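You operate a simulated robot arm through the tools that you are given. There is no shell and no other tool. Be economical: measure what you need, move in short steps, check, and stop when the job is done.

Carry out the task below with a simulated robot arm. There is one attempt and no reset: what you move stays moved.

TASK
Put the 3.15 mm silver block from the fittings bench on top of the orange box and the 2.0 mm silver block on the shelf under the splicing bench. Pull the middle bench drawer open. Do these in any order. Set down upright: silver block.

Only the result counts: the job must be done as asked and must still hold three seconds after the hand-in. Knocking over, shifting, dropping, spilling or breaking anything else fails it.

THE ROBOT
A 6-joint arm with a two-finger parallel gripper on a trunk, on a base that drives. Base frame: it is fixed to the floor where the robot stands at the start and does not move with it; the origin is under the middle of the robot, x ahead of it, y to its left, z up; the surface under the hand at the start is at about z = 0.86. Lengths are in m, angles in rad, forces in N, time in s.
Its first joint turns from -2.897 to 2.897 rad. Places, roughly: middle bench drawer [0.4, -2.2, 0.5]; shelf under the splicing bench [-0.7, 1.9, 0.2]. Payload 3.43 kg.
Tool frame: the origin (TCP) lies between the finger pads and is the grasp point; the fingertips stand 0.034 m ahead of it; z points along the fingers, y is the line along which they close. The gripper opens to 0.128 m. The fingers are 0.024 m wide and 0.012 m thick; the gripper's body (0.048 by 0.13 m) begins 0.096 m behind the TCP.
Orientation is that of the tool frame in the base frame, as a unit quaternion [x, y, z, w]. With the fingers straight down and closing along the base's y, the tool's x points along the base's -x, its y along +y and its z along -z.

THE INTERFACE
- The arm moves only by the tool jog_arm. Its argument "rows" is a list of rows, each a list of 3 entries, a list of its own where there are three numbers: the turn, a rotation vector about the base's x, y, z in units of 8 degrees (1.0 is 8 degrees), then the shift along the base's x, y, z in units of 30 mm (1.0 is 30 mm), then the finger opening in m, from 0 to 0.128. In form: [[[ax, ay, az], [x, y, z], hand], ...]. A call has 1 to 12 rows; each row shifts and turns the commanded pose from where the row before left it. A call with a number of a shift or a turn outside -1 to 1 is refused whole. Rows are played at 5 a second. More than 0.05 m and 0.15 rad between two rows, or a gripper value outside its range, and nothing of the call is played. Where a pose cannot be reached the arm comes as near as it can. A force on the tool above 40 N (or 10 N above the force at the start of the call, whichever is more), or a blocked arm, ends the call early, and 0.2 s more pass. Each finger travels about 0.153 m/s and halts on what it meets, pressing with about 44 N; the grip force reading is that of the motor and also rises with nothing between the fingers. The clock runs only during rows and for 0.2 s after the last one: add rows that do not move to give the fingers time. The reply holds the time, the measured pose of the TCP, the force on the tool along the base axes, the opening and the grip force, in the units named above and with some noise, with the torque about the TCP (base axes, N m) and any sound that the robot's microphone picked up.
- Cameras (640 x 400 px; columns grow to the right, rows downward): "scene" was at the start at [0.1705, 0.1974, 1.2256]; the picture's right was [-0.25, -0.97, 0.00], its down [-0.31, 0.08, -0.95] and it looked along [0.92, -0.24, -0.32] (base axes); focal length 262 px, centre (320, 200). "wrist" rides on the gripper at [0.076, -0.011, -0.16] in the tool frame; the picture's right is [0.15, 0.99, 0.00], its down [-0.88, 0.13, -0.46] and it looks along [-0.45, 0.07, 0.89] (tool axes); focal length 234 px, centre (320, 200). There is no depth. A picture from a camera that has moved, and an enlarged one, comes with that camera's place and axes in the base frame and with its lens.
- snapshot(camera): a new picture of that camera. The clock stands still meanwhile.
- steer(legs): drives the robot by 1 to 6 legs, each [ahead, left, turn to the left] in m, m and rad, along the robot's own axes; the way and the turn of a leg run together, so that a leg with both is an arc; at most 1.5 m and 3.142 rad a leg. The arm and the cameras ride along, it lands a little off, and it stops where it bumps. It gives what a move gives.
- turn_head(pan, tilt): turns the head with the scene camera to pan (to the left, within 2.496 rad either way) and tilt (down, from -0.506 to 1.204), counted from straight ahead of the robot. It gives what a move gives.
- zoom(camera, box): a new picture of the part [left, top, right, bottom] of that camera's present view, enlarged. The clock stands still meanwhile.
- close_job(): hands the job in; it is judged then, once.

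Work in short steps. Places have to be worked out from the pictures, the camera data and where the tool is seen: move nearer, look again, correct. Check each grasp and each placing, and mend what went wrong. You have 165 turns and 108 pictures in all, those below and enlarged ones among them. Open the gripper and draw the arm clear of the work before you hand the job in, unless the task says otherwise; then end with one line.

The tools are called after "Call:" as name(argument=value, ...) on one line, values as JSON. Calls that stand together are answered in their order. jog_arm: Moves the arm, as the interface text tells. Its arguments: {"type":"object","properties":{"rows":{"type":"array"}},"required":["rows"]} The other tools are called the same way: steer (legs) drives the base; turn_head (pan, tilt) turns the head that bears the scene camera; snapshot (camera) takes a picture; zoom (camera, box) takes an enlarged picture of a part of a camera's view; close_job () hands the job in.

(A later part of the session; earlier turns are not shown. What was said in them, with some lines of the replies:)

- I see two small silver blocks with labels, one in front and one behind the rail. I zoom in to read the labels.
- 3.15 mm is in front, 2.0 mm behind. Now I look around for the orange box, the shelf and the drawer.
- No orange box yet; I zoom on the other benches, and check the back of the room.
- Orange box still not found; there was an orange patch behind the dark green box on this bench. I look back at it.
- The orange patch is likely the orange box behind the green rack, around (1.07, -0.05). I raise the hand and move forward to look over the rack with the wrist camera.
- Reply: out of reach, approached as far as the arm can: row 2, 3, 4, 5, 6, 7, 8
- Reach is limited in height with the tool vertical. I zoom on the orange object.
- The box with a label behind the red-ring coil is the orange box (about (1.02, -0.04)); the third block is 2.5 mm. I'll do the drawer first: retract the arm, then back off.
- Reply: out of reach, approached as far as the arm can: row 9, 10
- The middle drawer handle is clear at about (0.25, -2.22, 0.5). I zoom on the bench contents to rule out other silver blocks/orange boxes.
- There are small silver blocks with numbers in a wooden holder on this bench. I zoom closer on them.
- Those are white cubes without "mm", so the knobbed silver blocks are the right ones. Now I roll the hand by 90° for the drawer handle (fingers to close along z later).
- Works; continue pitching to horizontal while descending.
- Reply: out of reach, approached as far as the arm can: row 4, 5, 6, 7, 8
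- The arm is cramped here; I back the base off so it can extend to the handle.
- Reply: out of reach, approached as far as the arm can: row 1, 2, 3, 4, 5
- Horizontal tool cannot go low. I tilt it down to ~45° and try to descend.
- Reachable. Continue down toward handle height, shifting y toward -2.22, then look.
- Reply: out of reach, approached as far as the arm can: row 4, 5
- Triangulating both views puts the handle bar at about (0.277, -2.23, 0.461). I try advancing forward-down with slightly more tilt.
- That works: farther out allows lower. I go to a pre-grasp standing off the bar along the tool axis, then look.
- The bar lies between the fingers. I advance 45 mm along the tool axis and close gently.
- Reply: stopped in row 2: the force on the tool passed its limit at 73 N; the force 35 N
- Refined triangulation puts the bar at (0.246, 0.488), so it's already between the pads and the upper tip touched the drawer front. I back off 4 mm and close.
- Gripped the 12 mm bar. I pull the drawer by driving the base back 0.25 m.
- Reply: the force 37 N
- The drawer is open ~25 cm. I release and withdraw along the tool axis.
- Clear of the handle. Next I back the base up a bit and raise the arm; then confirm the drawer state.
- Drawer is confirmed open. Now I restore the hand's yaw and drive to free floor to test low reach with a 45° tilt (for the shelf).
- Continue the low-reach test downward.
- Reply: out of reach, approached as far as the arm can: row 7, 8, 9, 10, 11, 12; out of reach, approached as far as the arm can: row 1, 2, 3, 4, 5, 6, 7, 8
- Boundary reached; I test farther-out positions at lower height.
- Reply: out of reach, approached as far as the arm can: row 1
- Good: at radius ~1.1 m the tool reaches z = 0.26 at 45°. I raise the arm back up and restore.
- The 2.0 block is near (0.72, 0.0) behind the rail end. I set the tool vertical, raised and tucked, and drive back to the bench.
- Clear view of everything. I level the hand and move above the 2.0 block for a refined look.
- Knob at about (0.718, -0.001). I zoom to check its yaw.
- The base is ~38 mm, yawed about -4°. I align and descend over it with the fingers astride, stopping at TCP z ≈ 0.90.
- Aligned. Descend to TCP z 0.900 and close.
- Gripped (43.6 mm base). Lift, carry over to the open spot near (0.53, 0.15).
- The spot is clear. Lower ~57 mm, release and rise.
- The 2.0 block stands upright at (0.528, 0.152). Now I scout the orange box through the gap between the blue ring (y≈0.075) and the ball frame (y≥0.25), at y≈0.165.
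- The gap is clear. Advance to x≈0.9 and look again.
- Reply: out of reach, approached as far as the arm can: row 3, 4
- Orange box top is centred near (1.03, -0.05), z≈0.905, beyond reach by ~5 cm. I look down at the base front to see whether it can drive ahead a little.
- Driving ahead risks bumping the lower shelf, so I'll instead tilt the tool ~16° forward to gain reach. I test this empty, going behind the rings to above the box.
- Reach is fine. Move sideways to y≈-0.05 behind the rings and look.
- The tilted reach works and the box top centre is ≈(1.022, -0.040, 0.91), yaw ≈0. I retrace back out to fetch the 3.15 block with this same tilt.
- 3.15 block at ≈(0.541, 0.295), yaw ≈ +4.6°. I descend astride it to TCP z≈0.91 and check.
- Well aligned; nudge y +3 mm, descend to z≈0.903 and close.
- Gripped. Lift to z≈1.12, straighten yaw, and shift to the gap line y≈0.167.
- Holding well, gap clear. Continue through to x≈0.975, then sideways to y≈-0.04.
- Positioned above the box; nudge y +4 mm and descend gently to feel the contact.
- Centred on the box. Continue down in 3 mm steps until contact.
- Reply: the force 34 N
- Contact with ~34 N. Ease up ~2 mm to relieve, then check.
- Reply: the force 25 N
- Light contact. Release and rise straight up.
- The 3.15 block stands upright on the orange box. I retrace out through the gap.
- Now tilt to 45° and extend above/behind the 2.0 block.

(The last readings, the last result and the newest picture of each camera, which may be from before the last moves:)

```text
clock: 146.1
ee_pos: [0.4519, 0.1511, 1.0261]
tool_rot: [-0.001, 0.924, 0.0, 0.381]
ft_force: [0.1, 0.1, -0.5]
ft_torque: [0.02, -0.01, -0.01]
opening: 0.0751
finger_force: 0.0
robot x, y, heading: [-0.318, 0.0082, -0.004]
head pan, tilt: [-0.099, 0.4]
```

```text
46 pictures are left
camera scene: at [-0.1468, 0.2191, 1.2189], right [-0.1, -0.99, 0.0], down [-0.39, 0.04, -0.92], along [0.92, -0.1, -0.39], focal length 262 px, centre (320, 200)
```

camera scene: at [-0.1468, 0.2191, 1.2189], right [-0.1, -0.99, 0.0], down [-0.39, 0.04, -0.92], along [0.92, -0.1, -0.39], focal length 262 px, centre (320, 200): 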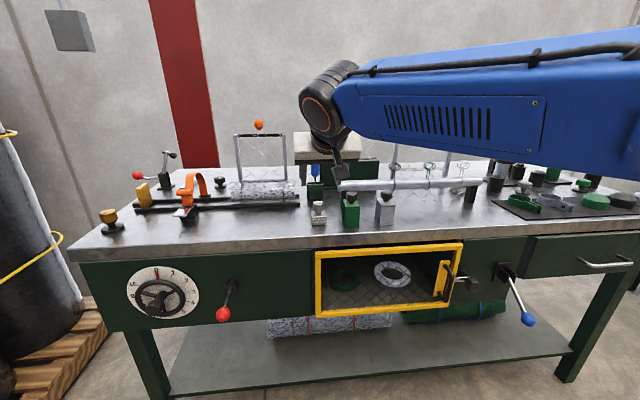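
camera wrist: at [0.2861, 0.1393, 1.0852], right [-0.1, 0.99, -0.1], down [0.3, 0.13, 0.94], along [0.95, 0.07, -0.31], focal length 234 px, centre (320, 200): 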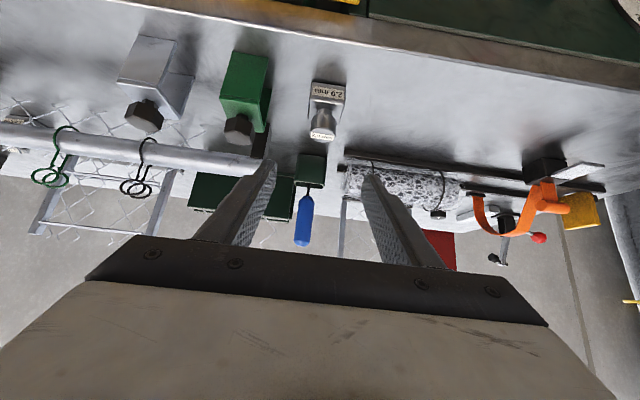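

Block position confirmed (~0.53, 0.152). Approach straddling the base, down to TCP (0.518, 0.152, 0.899), then close.

Call:
jog_arm(rows=[[[0, 0, 0], [0, 0, -1], 0.075], [[0, 0, 0], [0.2, 0, -0.9], 0.075], [[0, 0, 0], [0.7, 0, -0.7], 0.075], [[0, 0, 0], [0.7, 0, -0.7], 0.075], [[0, 0, 0], [0.55, 0, -0.55], 0.075], [[0, 0, 0], [0, 0, 0], 0.075]])

Call:
snapshot(camera="wrist")

```text
clock: 147.5
ee_pos: [0.5149, 0.1524, 0.9066]
tool_rot: [0.0, 0.925, 0.0, 0.381]
ft_force: [0.0, -0.2, -0.4]
ft_torque: [0.05, 0.04, 0.01]
opening: 0.0748
finger_force: 0.1
robot x, y, heading: [-0.3209, 0.0064, -0.002]
head pan, tilt: [-0.099, 0.4]
```

```text
45 pictures are left
camera wrist: at [0.3494, 0.14, 0.9663], right [-0.1, 0.99, -0.1], down [0.3, 0.13, 0.94], along [0.95, 0.07, -0.31], focal length 234 px, centre (320, 200)
```

wrist: 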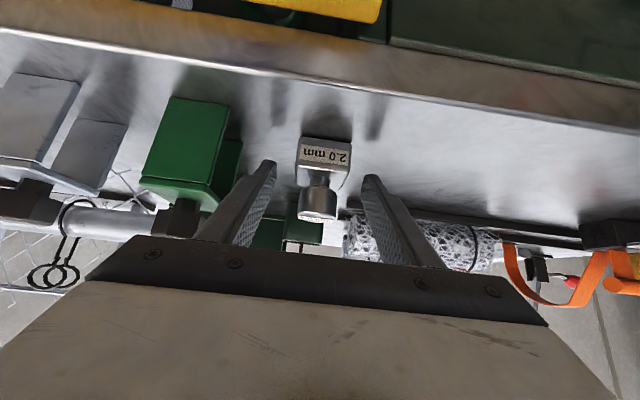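

Call:
jog_arm(rows=[[[0, 0, 0], [0.1, 0, -0.22], 0.075], [[0, 0, 0], [0, 0, 0], 0.03], [[0, 0, 0], [0, 0, 0], 0.02], [[0, 0, 0], [0, 0, 0], 0.02], [[0, 0, 0], [0, 0, 0], 0.02]])

Call:
snapshot(camera="wrist")

```text
clock: 148.7
ee_pos: [0.5186, 0.1506, 0.9005]
tool_rot: [0.0, 0.925, 0.0, 0.381]
ft_force: [0.8, 0.2, 0.1]
ft_torque: [-0.03, 0.02, -0.01]
opening: 0.0435
finger_force: 44.6
robot x, y, heading: [-0.3199, 0.0096, -0.004]
head pan, tilt: [-0.099, 0.4]
```

```text
44 pictures are left
camera wrist: at [0.3524, 0.1394, 0.9595], right [-0.1, 0.99, -0.1], down [0.3, 0.13, 0.94], along [0.95, 0.07, -0.31], focal length 234 px, centre (320, 200)
```

wrist: 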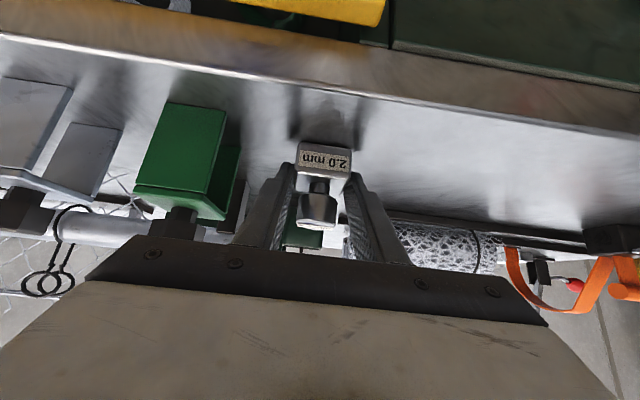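

Gripped at 45°. Lift clear, then back off and turn to face the splicing bench.

Call:
jog_arm(rows=[[[0, 0, 0], [0, 0, 0.5], 0.02], [[0, 0, 0], [0, 0, 1], 0.02], [[0, 0, 0], [0, 0, 1], 0.02], [[0, 0, 0], [0, 0, 1], 0.02], [[0, 0, 0], [-0.5, 0, 1], 0.02], [[0, 0, 0], [-0.5, 0, 0.5], 0.02]])

Call:
steer(legs=[[-0.4, 0, 0], [0, 0, 1.571]])

Call:
turn_head(pan=0.0, tilt=0.45)

Call:
snapshot(camera="scene")

Call:
snapshot(camera="wrist")

```text
clock: 150.1
ee_pos: [0.4895, 0.1514, 1.0518]
tool_rot: [-0.001, 0.924, 0.001, 0.381]
ft_force: [0.4, -0.2, -5.4]
ft_torque: [-0.01, 0.11, -0.03]
opening: 0.0437
finger_force: 44.0
robot x, y, heading: [-0.3191, 0.008, -0.006]
head pan, tilt: [-0.099, 0.4]
```

```text
clock: 156.4
ee_pos: [-0.858, 0.8201, 1.0512]
tool_rot: [0.654, -0.653, -0.27, -0.27]
ft_force: [0.2, -0.3, -4.3]
ft_torque: [-0.07, 0.01, 0.0]
opening: 0.0436
finger_force: 43.8
robot x, y, heading: [-0.7112, 0.0145, 1.57]
head pan, tilt: [-0.099, 0.4]
```

```text
clock: 157.1
ee_pos: [-0.8595, 0.8197, 1.0508]
tool_rot: [0.654, -0.653, -0.27, -0.269]
ft_force: [0.8, 0.1, -5.0]
ft_torque: [-0.1, 0.02, -0.02]
opening: 0.0438
finger_force: 43.9
robot x, y, heading: [-0.7137, 0.009, 1.568]
head pan, tilt: [0.0, 0.45]
```

```text
43 pictures are left
camera scene: at [-0.9348, 0.1842, 1.2142], right [1.0, 0.0, 0.0], down [0.0, -0.44, -0.9], along [0.0, 0.9, -0.44], focal length 262 px, centre (320, 200)
```

scene: 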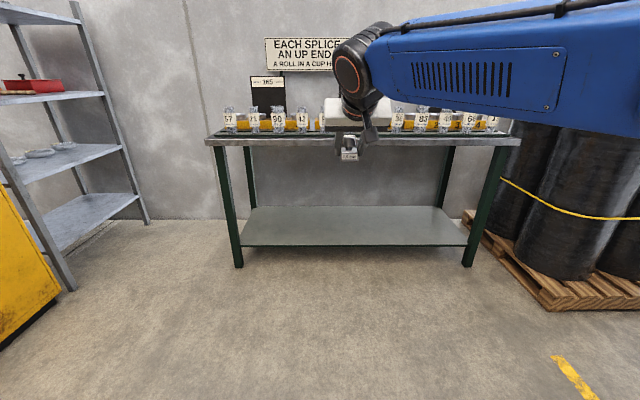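

```text
42 pictures are left
camera wrist: at [-0.8463, 0.6525, 1.1112], right [-0.99, -0.11, -0.1], down [-0.13, 0.3, 0.94], along [-0.07, 0.95, -0.31], focal length 234 px, centre (320, 200)
```

wrist: 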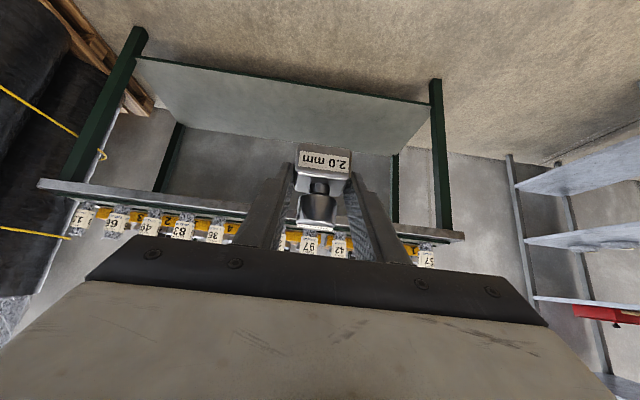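

Shelf top ≈ z 0.19, front edge y≈1.61; bench top edge y≈1.58, z≈0.85. I drive ahead 0.57 m and lower the arm outside the bench edge.

Call:
steer(legs=[[0.57, 0, 0]])

Call:
jog_arm(rows=[[[0, 0, 0], [0, 0, -1], 0.02], [[0, 0, 0], [0, 0, -1], 0.02], [[0, 0, 0], [0, 0, -1], 0.02], [[0, 0, 0], [0, 0, -1], 0.02], [[0, 0, 0], [0, 0, -1], 0.02], [[0, 0, 0], [0, 0, -1], 0.02], [[0, 0, 0], [0, 0, -1], 0.02], [[0, 0, 0], [0, 0, -1], 0.02], [[0, 0, 0], [0, 0, -1], 0.02], [[0, 0, 0], [0, 0, -1], 0.02], [[0, 0, 0], [0, 0, -1], 0.02]])

Call:
snapshot(camera="wrist")

Call:
snapshot(camera="scene")

```text
clock: 160.4
ee_pos: [-0.86, 1.3989, 1.0509]
tool_rot: [0.655, -0.652, -0.27, -0.269]
ft_force: [0.3, -0.1, -4.3]
ft_torque: [-0.09, -0.03, -0.03]
opening: 0.0437
finger_force: 43.8
robot x, y, heading: [-0.71, 0.5861, 1.567]
head pan, tilt: [0.0, 0.45]
```

```text
clock: 162.8
ee_pos: [-0.8601, 1.3977, 0.7208]
tool_rot: [0.655, -0.652, -0.27, -0.269]
ft_force: [-0.3, 0.0, -4.8]
ft_torque: [-0.11, -0.04, -0.02]
opening: 0.0437
finger_force: 43.9
robot x, y, heading: [-0.715, 0.5905, 1.57]
head pan, tilt: [0.0, 0.45]
```

```text
41 pictures are left
camera wrist: at [-0.847, 1.2311, 0.7822], right [-0.99, -0.11, -0.1], down [-0.13, 0.3, 0.94], along [-0.07, 0.95, -0.31], focal length 234 px, centre (320, 200)
```

wrist: 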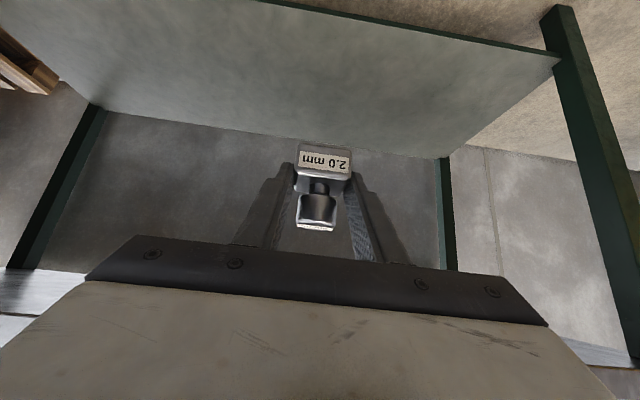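

```text
40 pictures are left
camera scene: at [-0.9336, 0.7631, 1.2142], right [1.0, 0.0, 0.0], down [0.0, -0.44, -0.9], along [0.0, 0.9, -0.44], focal length 262 px, centre (320, 200)
```

scene: 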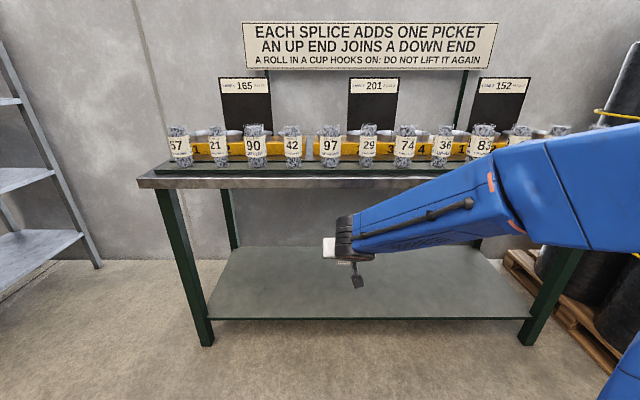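

Clear path. Go diagonally down and in toward (y 1.53, z 0.50).

Call:
jog_arm(rows=[[[0, 0, 0], [0, 0.5, -0.95], 0.02], [[0, 0, 0], [0, 0.5, -0.95], 0.02], [[0, 0, 0], [0, 0.5, -0.95], 0.02], [[0, 0, 0], [0, 0.6, -0.9], 0.02], [[0, 0, 0], [0, 0.6, -0.9], 0.02], [[0, 0, 0], [0, 0.6, -0.9], 0.02], [[0, 0, 0], [0, 0.6, -0.9], 0.02], [[0, 0, 0], [0, 0.6, -0.9], 0.02]])

Call:
snapshot(camera="scene")

```text
clock: 164.6
ee_pos: [-0.8586, 1.5339, 0.5015]
tool_rot: [0.655, -0.653, -0.27, -0.269]
ft_force: [-0.3, 0.1, -4.0]
ft_torque: [-0.16, 0.02, 0.03]
opening: 0.0436
finger_force: 43.8
robot x, y, heading: [-0.7119, 0.5883, 1.562]
head pan, tilt: [0.0, 0.45]
```

```text
39 pictures are left
camera scene: at [-0.9337, 0.7629, 1.2142], right [1.0, 0.0, 0.0], down [0.0, -0.44, -0.9], along [0.0, 0.9, -0.44], focal length 262 px, centre (320, 200)
```

scene: 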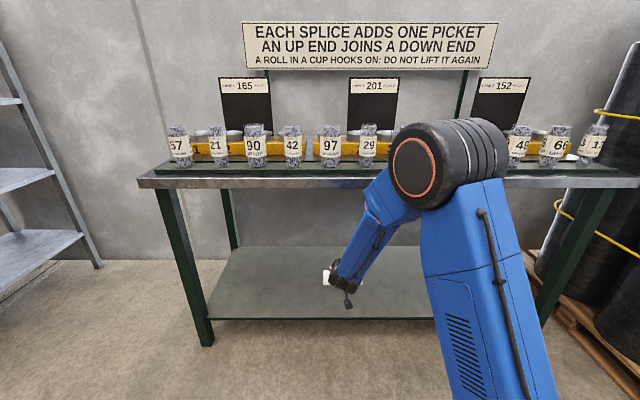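

The elbow now rides above; I step in gradually and keep watching its clearance from the bench edge.

Call:
jog_arm(rows=[[[0, 0, 0], [0, 0.6, -0.9], 0.02], [[0, 0, 0], [0, 0.6, -0.9], 0.02], [[0, 0, 0], [0, 0.6, -0.9], 0.02], [[0, 0, 0], [0, 0.6, -0.9], 0.02]])

Call:
snapshot(camera="scene")

Call:
snapshot(camera="wrist")

```text
clock: 165.6
ee_pos: [-0.8569, 1.606, 0.3935]
tool_rot: [0.655, -0.653, -0.27, -0.269]
ft_force: [0.5, 0.6, -5.1]
ft_torque: [-0.09, 0.02, 0.01]
opening: 0.0435
finger_force: 43.9
robot x, y, heading: [-0.7161, 0.5894, 1.568]
head pan, tilt: [0.0, 0.45]
```

```text
38 pictures are left
camera scene: at [-0.9337, 0.763, 1.2142], right [1.0, 0.0, 0.0], down [0.0, -0.44, -0.9], along [0.0, 0.9, -0.44], focal length 262 px, centre (320, 200)
```

scene: 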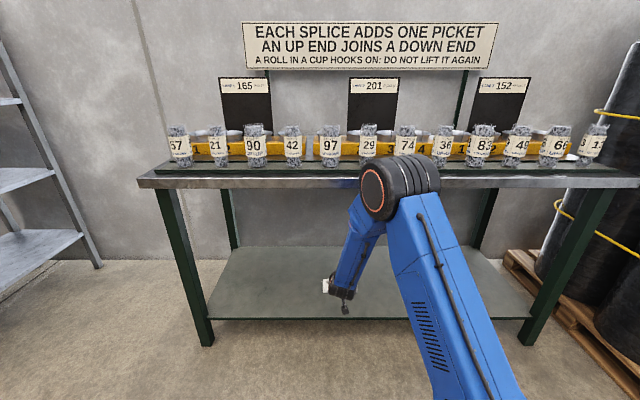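

```text
37 pictures are left
camera wrist: at [-0.8441, 1.4391, 0.4542], right [-0.99, -0.11, -0.1], down [-0.13, 0.3, 0.94], along [-0.07, 0.95, -0.31], focal length 234 px, centre (320, 200)
```

wrist: 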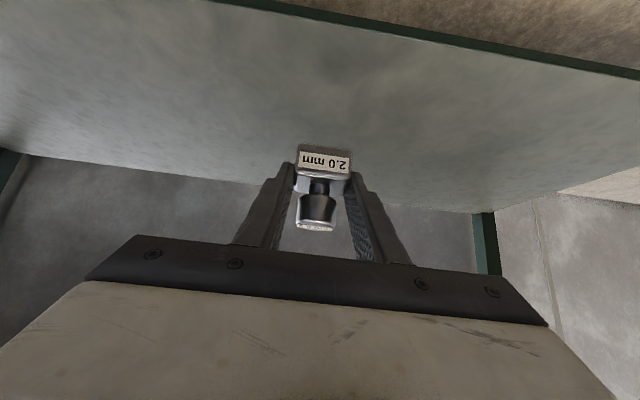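

The elbow is getting near the bench edge, so I back the base 0.09 m to stretch the arm more, then continue in.

Call:
steer(legs=[[-0.09, 0, 0]])

Call:
jog_arm(rows=[[[0, 0, 0], [0, 0.9, -0.5], 0.02], [[0, 0, 0], [0, 0.9, -0.5], 0.02], [[0, 0, 0], [0, 0.9, -0.5], 0.02], [[0, 0, 0], [0, 0.9, -0.5], 0.02]])

Call:
snapshot(camera="scene")

Call:
snapshot(camera="wrist")

```text
clock: 166.7
ee_pos: [-0.8571, 1.5153, 0.3939]
tool_rot: [0.655, -0.653, -0.27, -0.268]
ft_force: [0.0, -0.2, -4.9]
ft_torque: [-0.08, -0.01, 0.0]
opening: 0.0437
finger_force: 43.8
robot x, y, heading: [-0.7136, 0.4969, 1.567]
head pan, tilt: [0.0, 0.45]
```

```text
clock: 167.7
ee_pos: [-0.8553, 1.6219, 0.3342]
tool_rot: [0.655, -0.653, -0.269, -0.269]
ft_force: [0.6, 0.2, -4.3]
ft_torque: [-0.11, -0.01, 0.01]
opening: 0.0434
finger_force: 44.1
robot x, y, heading: [-0.7103, 0.4974, 1.574]
head pan, tilt: [0.0, 0.45]
```

```text
36 pictures are left
camera scene: at [-0.9338, 0.6726, 1.2142], right [1.0, 0.0, 0.0], down [0.0, -0.44, -0.9], along [0.0, 0.9, -0.44], focal length 262 px, centre (320, 200)
```

scene: 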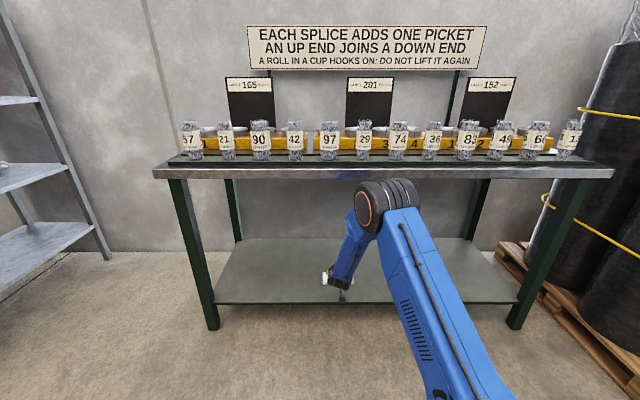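

```text
35 pictures are left
camera wrist: at [-0.8426, 1.4543, 0.3947], right [-0.99, -0.11, -0.1], down [-0.13, 0.3, 0.94], along [-0.07, 0.95, -0.31], focal length 234 px, centre (320, 200)
```

wrist: 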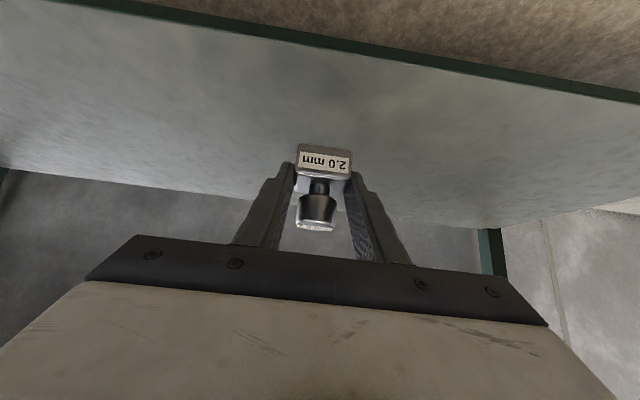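

Still elbow-bent with room to stretch; back the base another 0.12 m for more elbow clearance and extend again.

Call:
steer(legs=[[-0.12, 0, 0]])

Call:
jog_arm(rows=[[[0, 0, 0], [0, 0.9, -0.2], 0.02], [[0, 0, 0], [0, 0.9, -0.2], 0.02], [[0, 0, 0], [0, 0.9, -0.2], 0.02], [[0, 0, 0], [0, 0.9, -0.2], 0.02], [[0, 0, 0], [0, 0.9, -0.2], 0.02]])

Call:
snapshot(camera="scene")

```text
clock: 168.9
ee_pos: [-0.8557, 1.4988, 0.3339]
tool_rot: [0.655, -0.653, -0.27, -0.268]
ft_force: [0.2, -0.2, -4.6]
ft_torque: [-0.1, -0.01, 0.02]
opening: 0.0436
finger_force: 43.8
robot x, y, heading: [-0.7148, 0.3785, 1.565]
head pan, tilt: [0.0, 0.45]
```

```text
clock: 170.2
ee_pos: [-0.8564, 1.634, 0.3043]
tool_rot: [0.655, -0.653, -0.27, -0.27]
ft_force: [0.1, 0.5, -4.2]
ft_torque: [-0.2, -0.02, 0.01]
opening: 0.0437
finger_force: 43.7
robot x, y, heading: [-0.7157, 0.3758, 1.568]
head pan, tilt: [0.0, 0.45]
```

```text
34 pictures are left
camera scene: at [-0.934, 0.5507, 1.2142], right [1.0, 0.0, 0.0], down [0.0, -0.44, -0.9], along [0.0, 0.9, -0.44], focal length 262 px, centre (320, 200)
```

scene: 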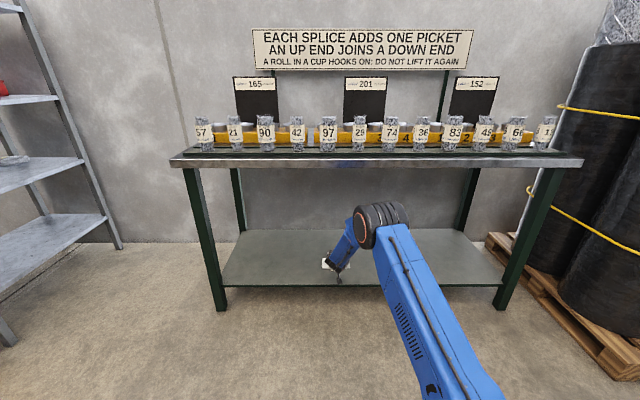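

Good clearance now. Continue to y≈1.68, z≈0.25.

Call:
jog_arm(rows=[[[0, 0, 0], [0, 0.8, -0.4], 0.02], [[0, 0, 0], [0, 0.8, -0.5], 0.02], [[0, 0, 0], [0, 0, -0.6], 0.02], [[0, 0, 0], [0, 0, 0], 0.02]])

Call:
snapshot(camera="wrist")

Call:
zoom(camera="scene", box=[260, 180, 440, 300])

```text
clock: 171.2
ee_pos: [-0.8555, 1.6811, 0.2573]
tool_rot: [0.654, -0.653, -0.269, -0.27]
ft_force: [-0.5, 0.3, -4.6]
ft_torque: [-0.11, 0.04, -0.02]
opening: 0.0435
finger_force: 44.4
robot x, y, heading: [-0.7149, 0.3759, 1.566]
head pan, tilt: [0.0, 0.45]
```

```text
33 pictures are left
camera wrist: at [-0.8423, 1.5148, 0.3181], right [-0.99, -0.11, -0.1], down [-0.13, 0.3, 0.94], along [-0.07, 0.95, -0.31], focal length 234 px, centre (320, 200)
```

wrist: 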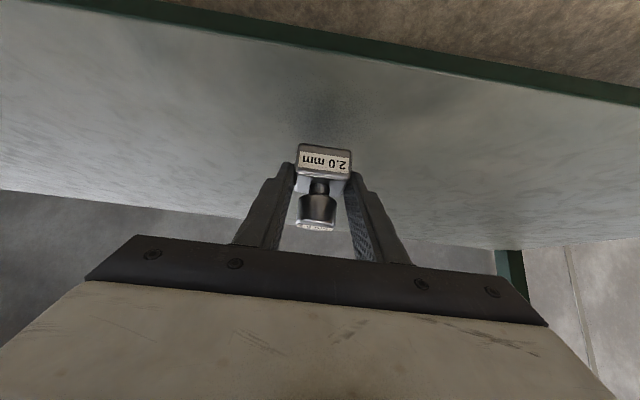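

```text
3.33 times, centred on (350, 240) of scene
camera zoom: at [-0.934, 0.5509, 1.2141], right [1.0, 0.0, 0.0], down [0.0, -0.44, -0.9], along [0.0, 0.9, -0.44], focal length 872 px, centre (220, 67)
```

zoom: 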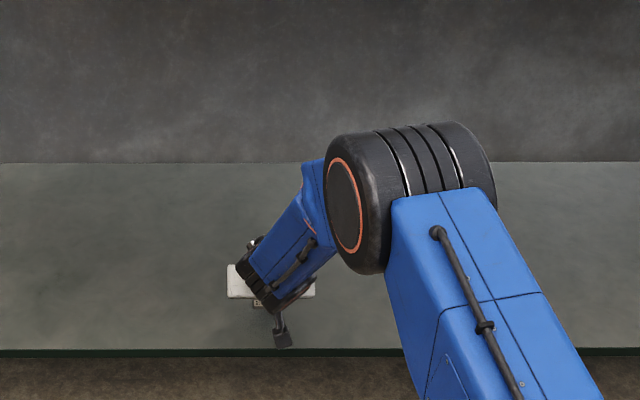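

Block is ~5 cm inside the shelf edge. Descend in small steps to contact.

Call:
jog_arm(rows=[[[0, 0, 0], [0, 0, -0.1], 0.02], [[0, 0, 0], [0, 0, -0.1], 0.02], [[0, 0, 0], [0, 0, -0.1], 0.02], [[0, 0, 0], [0, 0, -0.1], 0.02], [[0, 0, 0], [0, 0, 0], 0.02]])

```text
clock: 172.3
ee_pos: [-0.8538, 1.6805, 0.247]
tool_rot: [0.654, -0.653, -0.27, -0.269]
ft_force: [-0.4, -0.1, -5.5]
ft_torque: [-0.07, -0.03, 0.03]
opening: 0.0438
finger_force: 43.9
robot x, y, heading: [-0.715, 0.3755, 1.569]
head pan, tilt: [0.0, 0.45]
```

Call:
jog_arm(rows=[[[0, 0, 0], [0, 0, -0.1], 0.02], [[0, 0, 0], [0, 0, -0.1], 0.02], [[0, 0, 0], [0, 0, -0.1], 0.02], [[0, 0, 0], [0, 0, 0], 0.02]])

```text
clock: 173.3
ee_pos: [-0.854, 1.6813, 0.2375]
tool_rot: [0.654, -0.653, -0.27, -0.269]
ft_force: [0.2, -0.5, -3.6]
ft_torque: [-0.05, 0.02, -0.01]
opening: 0.0433
finger_force: 44.0
robot x, y, heading: [-0.7153, 0.3792, 1.568]
head pan, tilt: [0.0, 0.45]
```

Still hanging; continue with 2 mm steps.

Call:
jog_arm(rows=[[[0, 0, 0], [0, 0, -0.07], 0.02], [[0, 0, 0], [0, 0, -0.07], 0.02], [[0, 0, 0], [0, 0, 0], 0.02]])

```text
clock: 174.2
ee_pos: [-0.8555, 1.6824, 0.2344]
tool_rot: [0.655, -0.653, -0.27, -0.269]
ft_force: [-0.1, -0.3, -4.0]
ft_torque: [-0.05, 0.03, -0.01]
opening: 0.0433
finger_force: 44.4
robot x, y, heading: [-0.7146, 0.3801, 1.573]
head pan, tilt: [0.0, 0.45]
```

Call:
jog_arm(rows=[[[0, 0, 0], [0, 0, -0.07], 0.02], [[0, 0, 0], [0, 0, -0.07], 0.02], [[0, 0, 0], [0, 0, 0], 0.02]])

```text
clock: 174.9
ee_pos: [-0.8537, 1.6815, 0.2292]
tool_rot: [0.654, -0.653, -0.27, -0.269]
ft_force: [-0.7, 0.6, -5.0]
ft_torque: [-0.11, 0.03, 0.01]
opening: 0.0438
finger_force: 43.9
robot x, y, heading: [-0.713, 0.3774, 1.565]
head pan, tilt: [0.0, 0.45]
```

Call:
jog_arm(rows=[[[0, 0, 0], [0, 0, -0.08], 0.02], [[0, 0, 0], [0, 0, -0.08], 0.02], [[0, 0, 0], [0, 0, -0.08], 0.02], [[0, 0, 0], [0, 0, 0], 0.02]])

Call:
zoom(camera="wrist", box=[220, 80, 420, 260])

```text
clock: 175.9
ee_pos: [-0.8545, 1.6817, 0.2221]
tool_rot: [0.655, -0.653, -0.27, -0.269]
ft_force: [-0.8, 0.1, -5.3]
ft_torque: [-0.1, 0.0, 0.03]
opening: 0.0437
finger_force: 44.3
robot x, y, heading: [-0.7157, 0.3785, 1.567]
head pan, tilt: [0.0, 0.45]
```

```text
2.22 times, centred on (320, 170) of wrist
camera zoom: at [-0.842, 1.5146, 0.2823], right [-0.99, -0.11, -0.1], down [-0.13, 0.3, 0.94], along [-0.07, 0.95, -0.31], focal length 520 px, centre (320, 267)
```

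zoom: 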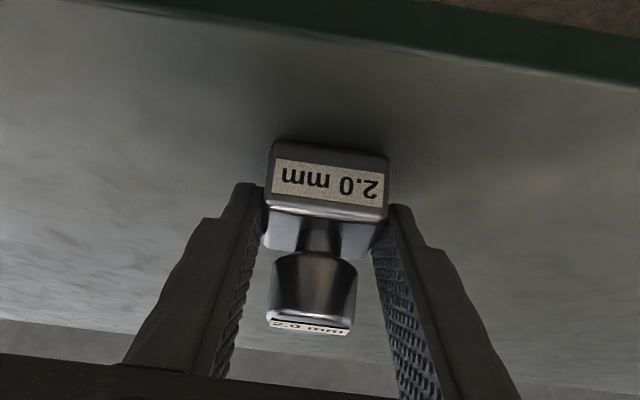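

Shadow is closing under the block; continue.

Call:
jog_arm(rows=[[[0, 0, 0], [0, 0, -0.08], 0.02], [[0, 0, 0], [0, 0, -0.08], 0.02], [[0, 0, 0], [0, 0, -0.08], 0.02], [[0, 0, 0], [0, 0, 0], 0.02]])

```text
clock: 176.9
ee_pos: [-0.8565, 1.6831, 0.2204]
tool_rot: [0.654, -0.653, -0.27, -0.27]
ft_force: [-0.7, -2.3, 23.8]
ft_torque: [-0.22, 0.04, -0.03]
opening: 0.0436
finger_force: 44.4
robot x, y, heading: [-0.7145, 0.3737, 1.568]
head pan, tilt: [0.0, 0.45]
```

Contact with ~29 N net. Ease up slightly to near-zero load.

Call:
jog_arm(rows=[[[0, 0, 0], [0, 0, 0.1], 0.02], [[0, 0, 0], [0, 0, 0], 0.02]])

```text
clock: 177.6
ee_pos: [-0.8547, 1.6821, 0.2196]
tool_rot: [0.655, -0.652, -0.27, -0.27]
ft_force: [-2.7, 5.6, 12.4]
ft_torque: [0.13, 0.17, -0.01]
opening: 0.0436
finger_force: 43.6
robot x, y, heading: [-0.7126, 0.3761, 1.561]
head pan, tilt: [0.0, 0.45]
```

Call:
jog_arm(rows=[[[0, 0, 0], [0, 0, 0.05], 0.02], [[0, 0, 0], [0, 0, 0], 0.02], [[0, 0, 0], [0, 0, 0], 0.05], [[0, 0, 0], [0, 0, 0], 0.065], [[0, 0, 0], [0, 0, 0], 0.08], [[0, 0, 0], [0, 0, 0], 0.08]])

Call:
zoom(camera="wrist", box=[220, 80, 420, 260])

```text
clock: 178.9
ee_pos: [-0.8564, 1.6827, 0.2214]
tool_rot: [0.655, -0.653, -0.271, -0.269]
ft_force: [-0.7, 0.3, -0.5]
ft_torque: [-0.01, 0.01, 0.02]
opening: 0.0801
finger_force: 0.2
robot x, y, heading: [-0.7165, 0.3748, 1.566]
head pan, tilt: [0.0, 0.45]
```

```text
2.22 times, centred on (320, 170) of wrist
camera zoom: at [-0.8424, 1.5148, 0.2801], right [-0.99, -0.11, -0.1], down [-0.13, 0.3, 0.94], along [-0.07, 0.95, -0.31], focal length 520 px, centre (320, 267)
```

zoom: 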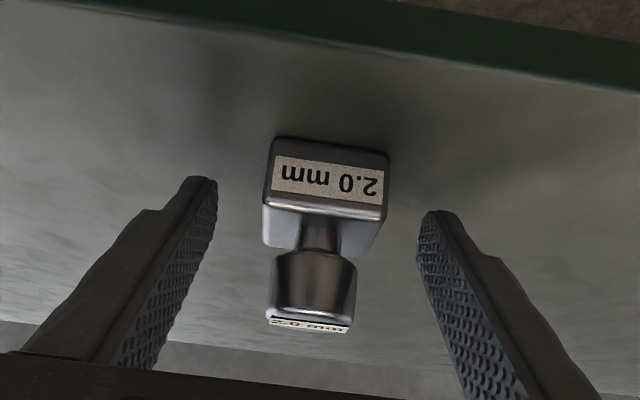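

The 2.0 block stands upright on the shelf. I lift slightly and draw back along -y.

Call:
jog_arm(rows=[[[0, 0, 0], [0, 0, 0.3], 0.08], [[0, 0, 0], [0, -0.5, 0.5], 0.08], [[0, 0, 0], [0, -0.6, 0.6], 0.08], [[0, 0, 0], [0, -0.6, 0.6], 0.08], [[0, 0, 0], [0, 0, 0], 0.08]])

Call:
steer(legs=[[-0.45, 0, 0]])

Call:
snapshot(camera="scene")

Call:
snapshot(camera="wrist")

```text
clock: 180.2
ee_pos: [-0.8549, 1.6306, 0.281]
tool_rot: [0.654, -0.653, -0.27, -0.27]
ft_force: [-0.1, -0.6, -0.8]
ft_torque: [-0.01, 0.0, 0.02]
opening: 0.0797
finger_force: 0.0
robot x, y, heading: [-0.7168, 0.3777, 1.566]
head pan, tilt: [0.0, 0.45]
```

```text
clock: 182.9
ee_pos: [-0.86, 1.1807, 0.2813]
tool_rot: [0.655, -0.652, -0.27, -0.269]
ft_force: [-1.2, 0.0, -0.5]
ft_torque: [0.05, -0.01, -0.01]
opening: 0.0801
finger_force: 0.1
robot x, y, heading: [-0.7157, -0.0704, 1.572]
head pan, tilt: [0.0, 0.45]
```

```text
29 pictures are left
camera scene: at [-0.935, 0.1, 1.2142], right [1.0, 0.0, 0.0], down [0.0, -0.44, -0.9], along [0.0, 0.9, -0.44], focal length 262 px, centre (320, 200)
```

scene: 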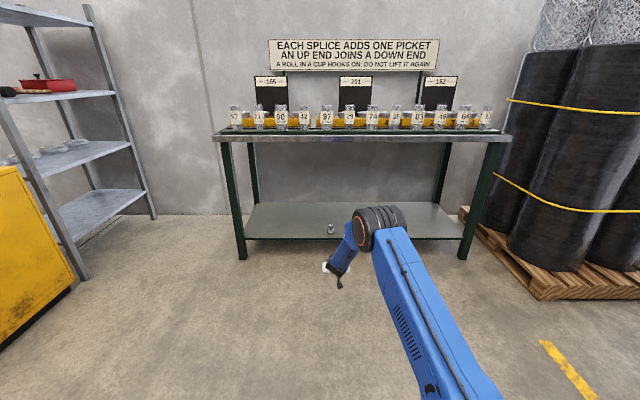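

```text
28 pictures are left
camera wrist: at [-0.8456, 1.0139, 0.3413], right [-0.99, -0.11, -0.1], down [-0.13, 0.3, 0.94], along [-0.07, 0.95, -0.31], focal length 234 px, centre (320, 200)
```

wrist: 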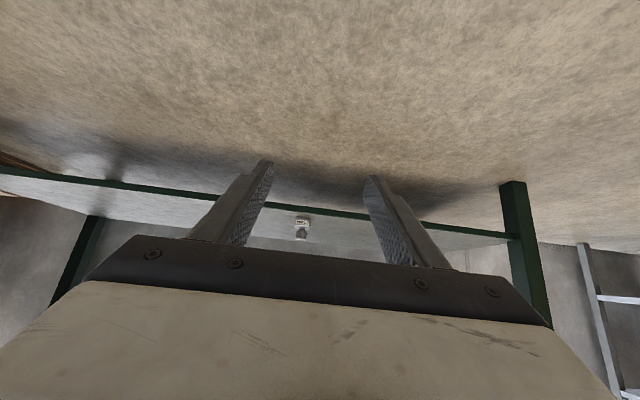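

All placed. A final check on the shelf block, the orange box and the drawer from here.

Call:
zoom(camera="scene", box=[300, 200, 360, 250])

Call:
turn_head(pan=-1.6, tilt=0.3)

Call:
snapshot(camera="scene")

Call:
turn_head(pan=-2.49, tilt=0.3)

Call:
snapshot(camera="scene")

```text
8.00 times, centred on (330, 225) of scene
camera zoom: at [-0.935, 0.1, 1.2142], right [1.0, 0.0, 0.0], down [0.0, -0.44, -0.9], along [0.0, 0.9, -0.44], focal length 2093 px, centre (240, 0)
```

zoom: 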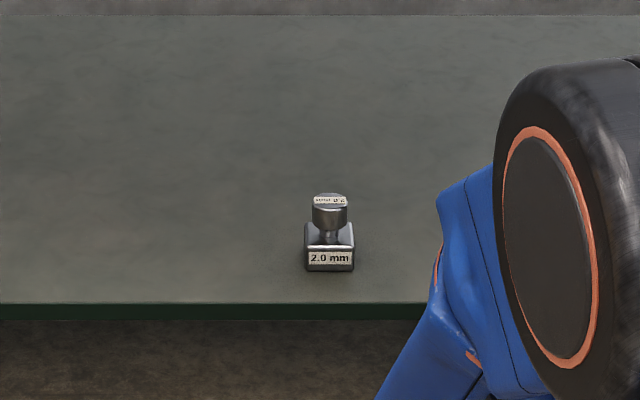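

```text
clock: 184.5
ee_pos: [-0.8591, 1.1806, 0.2819]
tool_rot: [0.655, -0.652, -0.27, -0.268]
ft_force: [-0.2, -1.1, 0.4]
ft_torque: [-0.01, 0.01, -0.03]
opening: 0.0801
finger_force: 0.1
robot x, y, heading: [-0.7154, -0.0738, 1.566]
head pan, tilt: [-1.6, 0.3]
```

```text
26 pictures are left
camera scene: at [-0.8417, 0.0054, 1.2281], right [-0.03, -1.0, 0.0], down [-0.3, 0.01, -0.96], along [0.95, -0.03, -0.3], focal length 262 px, centre (320, 200)
```

scene: 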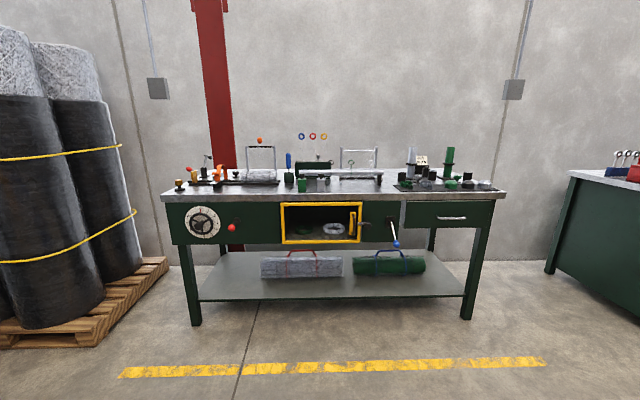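

```text
clock: 185.7
ee_pos: [-0.8597, 1.1813, 0.2818]
tool_rot: [0.655, -0.652, -0.271, -0.268]
ft_force: [-0.4, 0.2, 0.5]
ft_torque: [0.01, 0.01, 0.02]
opening: 0.0804
finger_force: 0.1
robot x, y, heading: [-0.7153, -0.0741, 1.567]
head pan, tilt: [-2.491, 0.3]
```

```text
25 pictures are left
camera scene: at [-0.8784, -0.0661, 1.2281], right [-0.79, -0.61, 0.0], down [-0.18, 0.23, -0.96], along [0.58, -0.76, -0.3], focal length 262 px, centre (320, 200)
```

scene: 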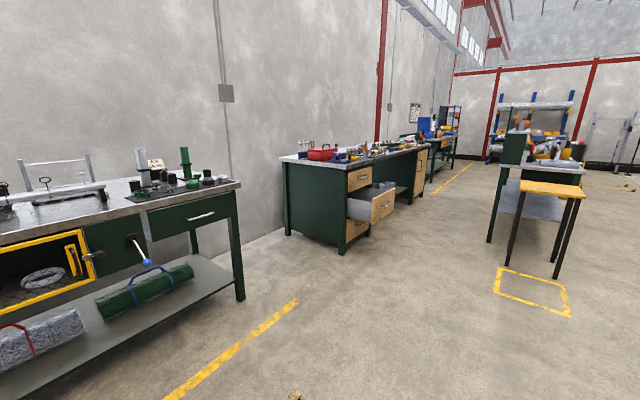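

The drawer is still open, both blocks stand upright, the gripper is open and the arm is clear. I'm handing the job in.

Call:
close_job()

```text
The job is handed in.
```

The job is handed in: the 3.15 mm silver block stands upright on the orange box, the 2.0 mm silver block stands upright on the shelf under the splicing bench, and the middle bench drawer is pulled about 25 cm open.
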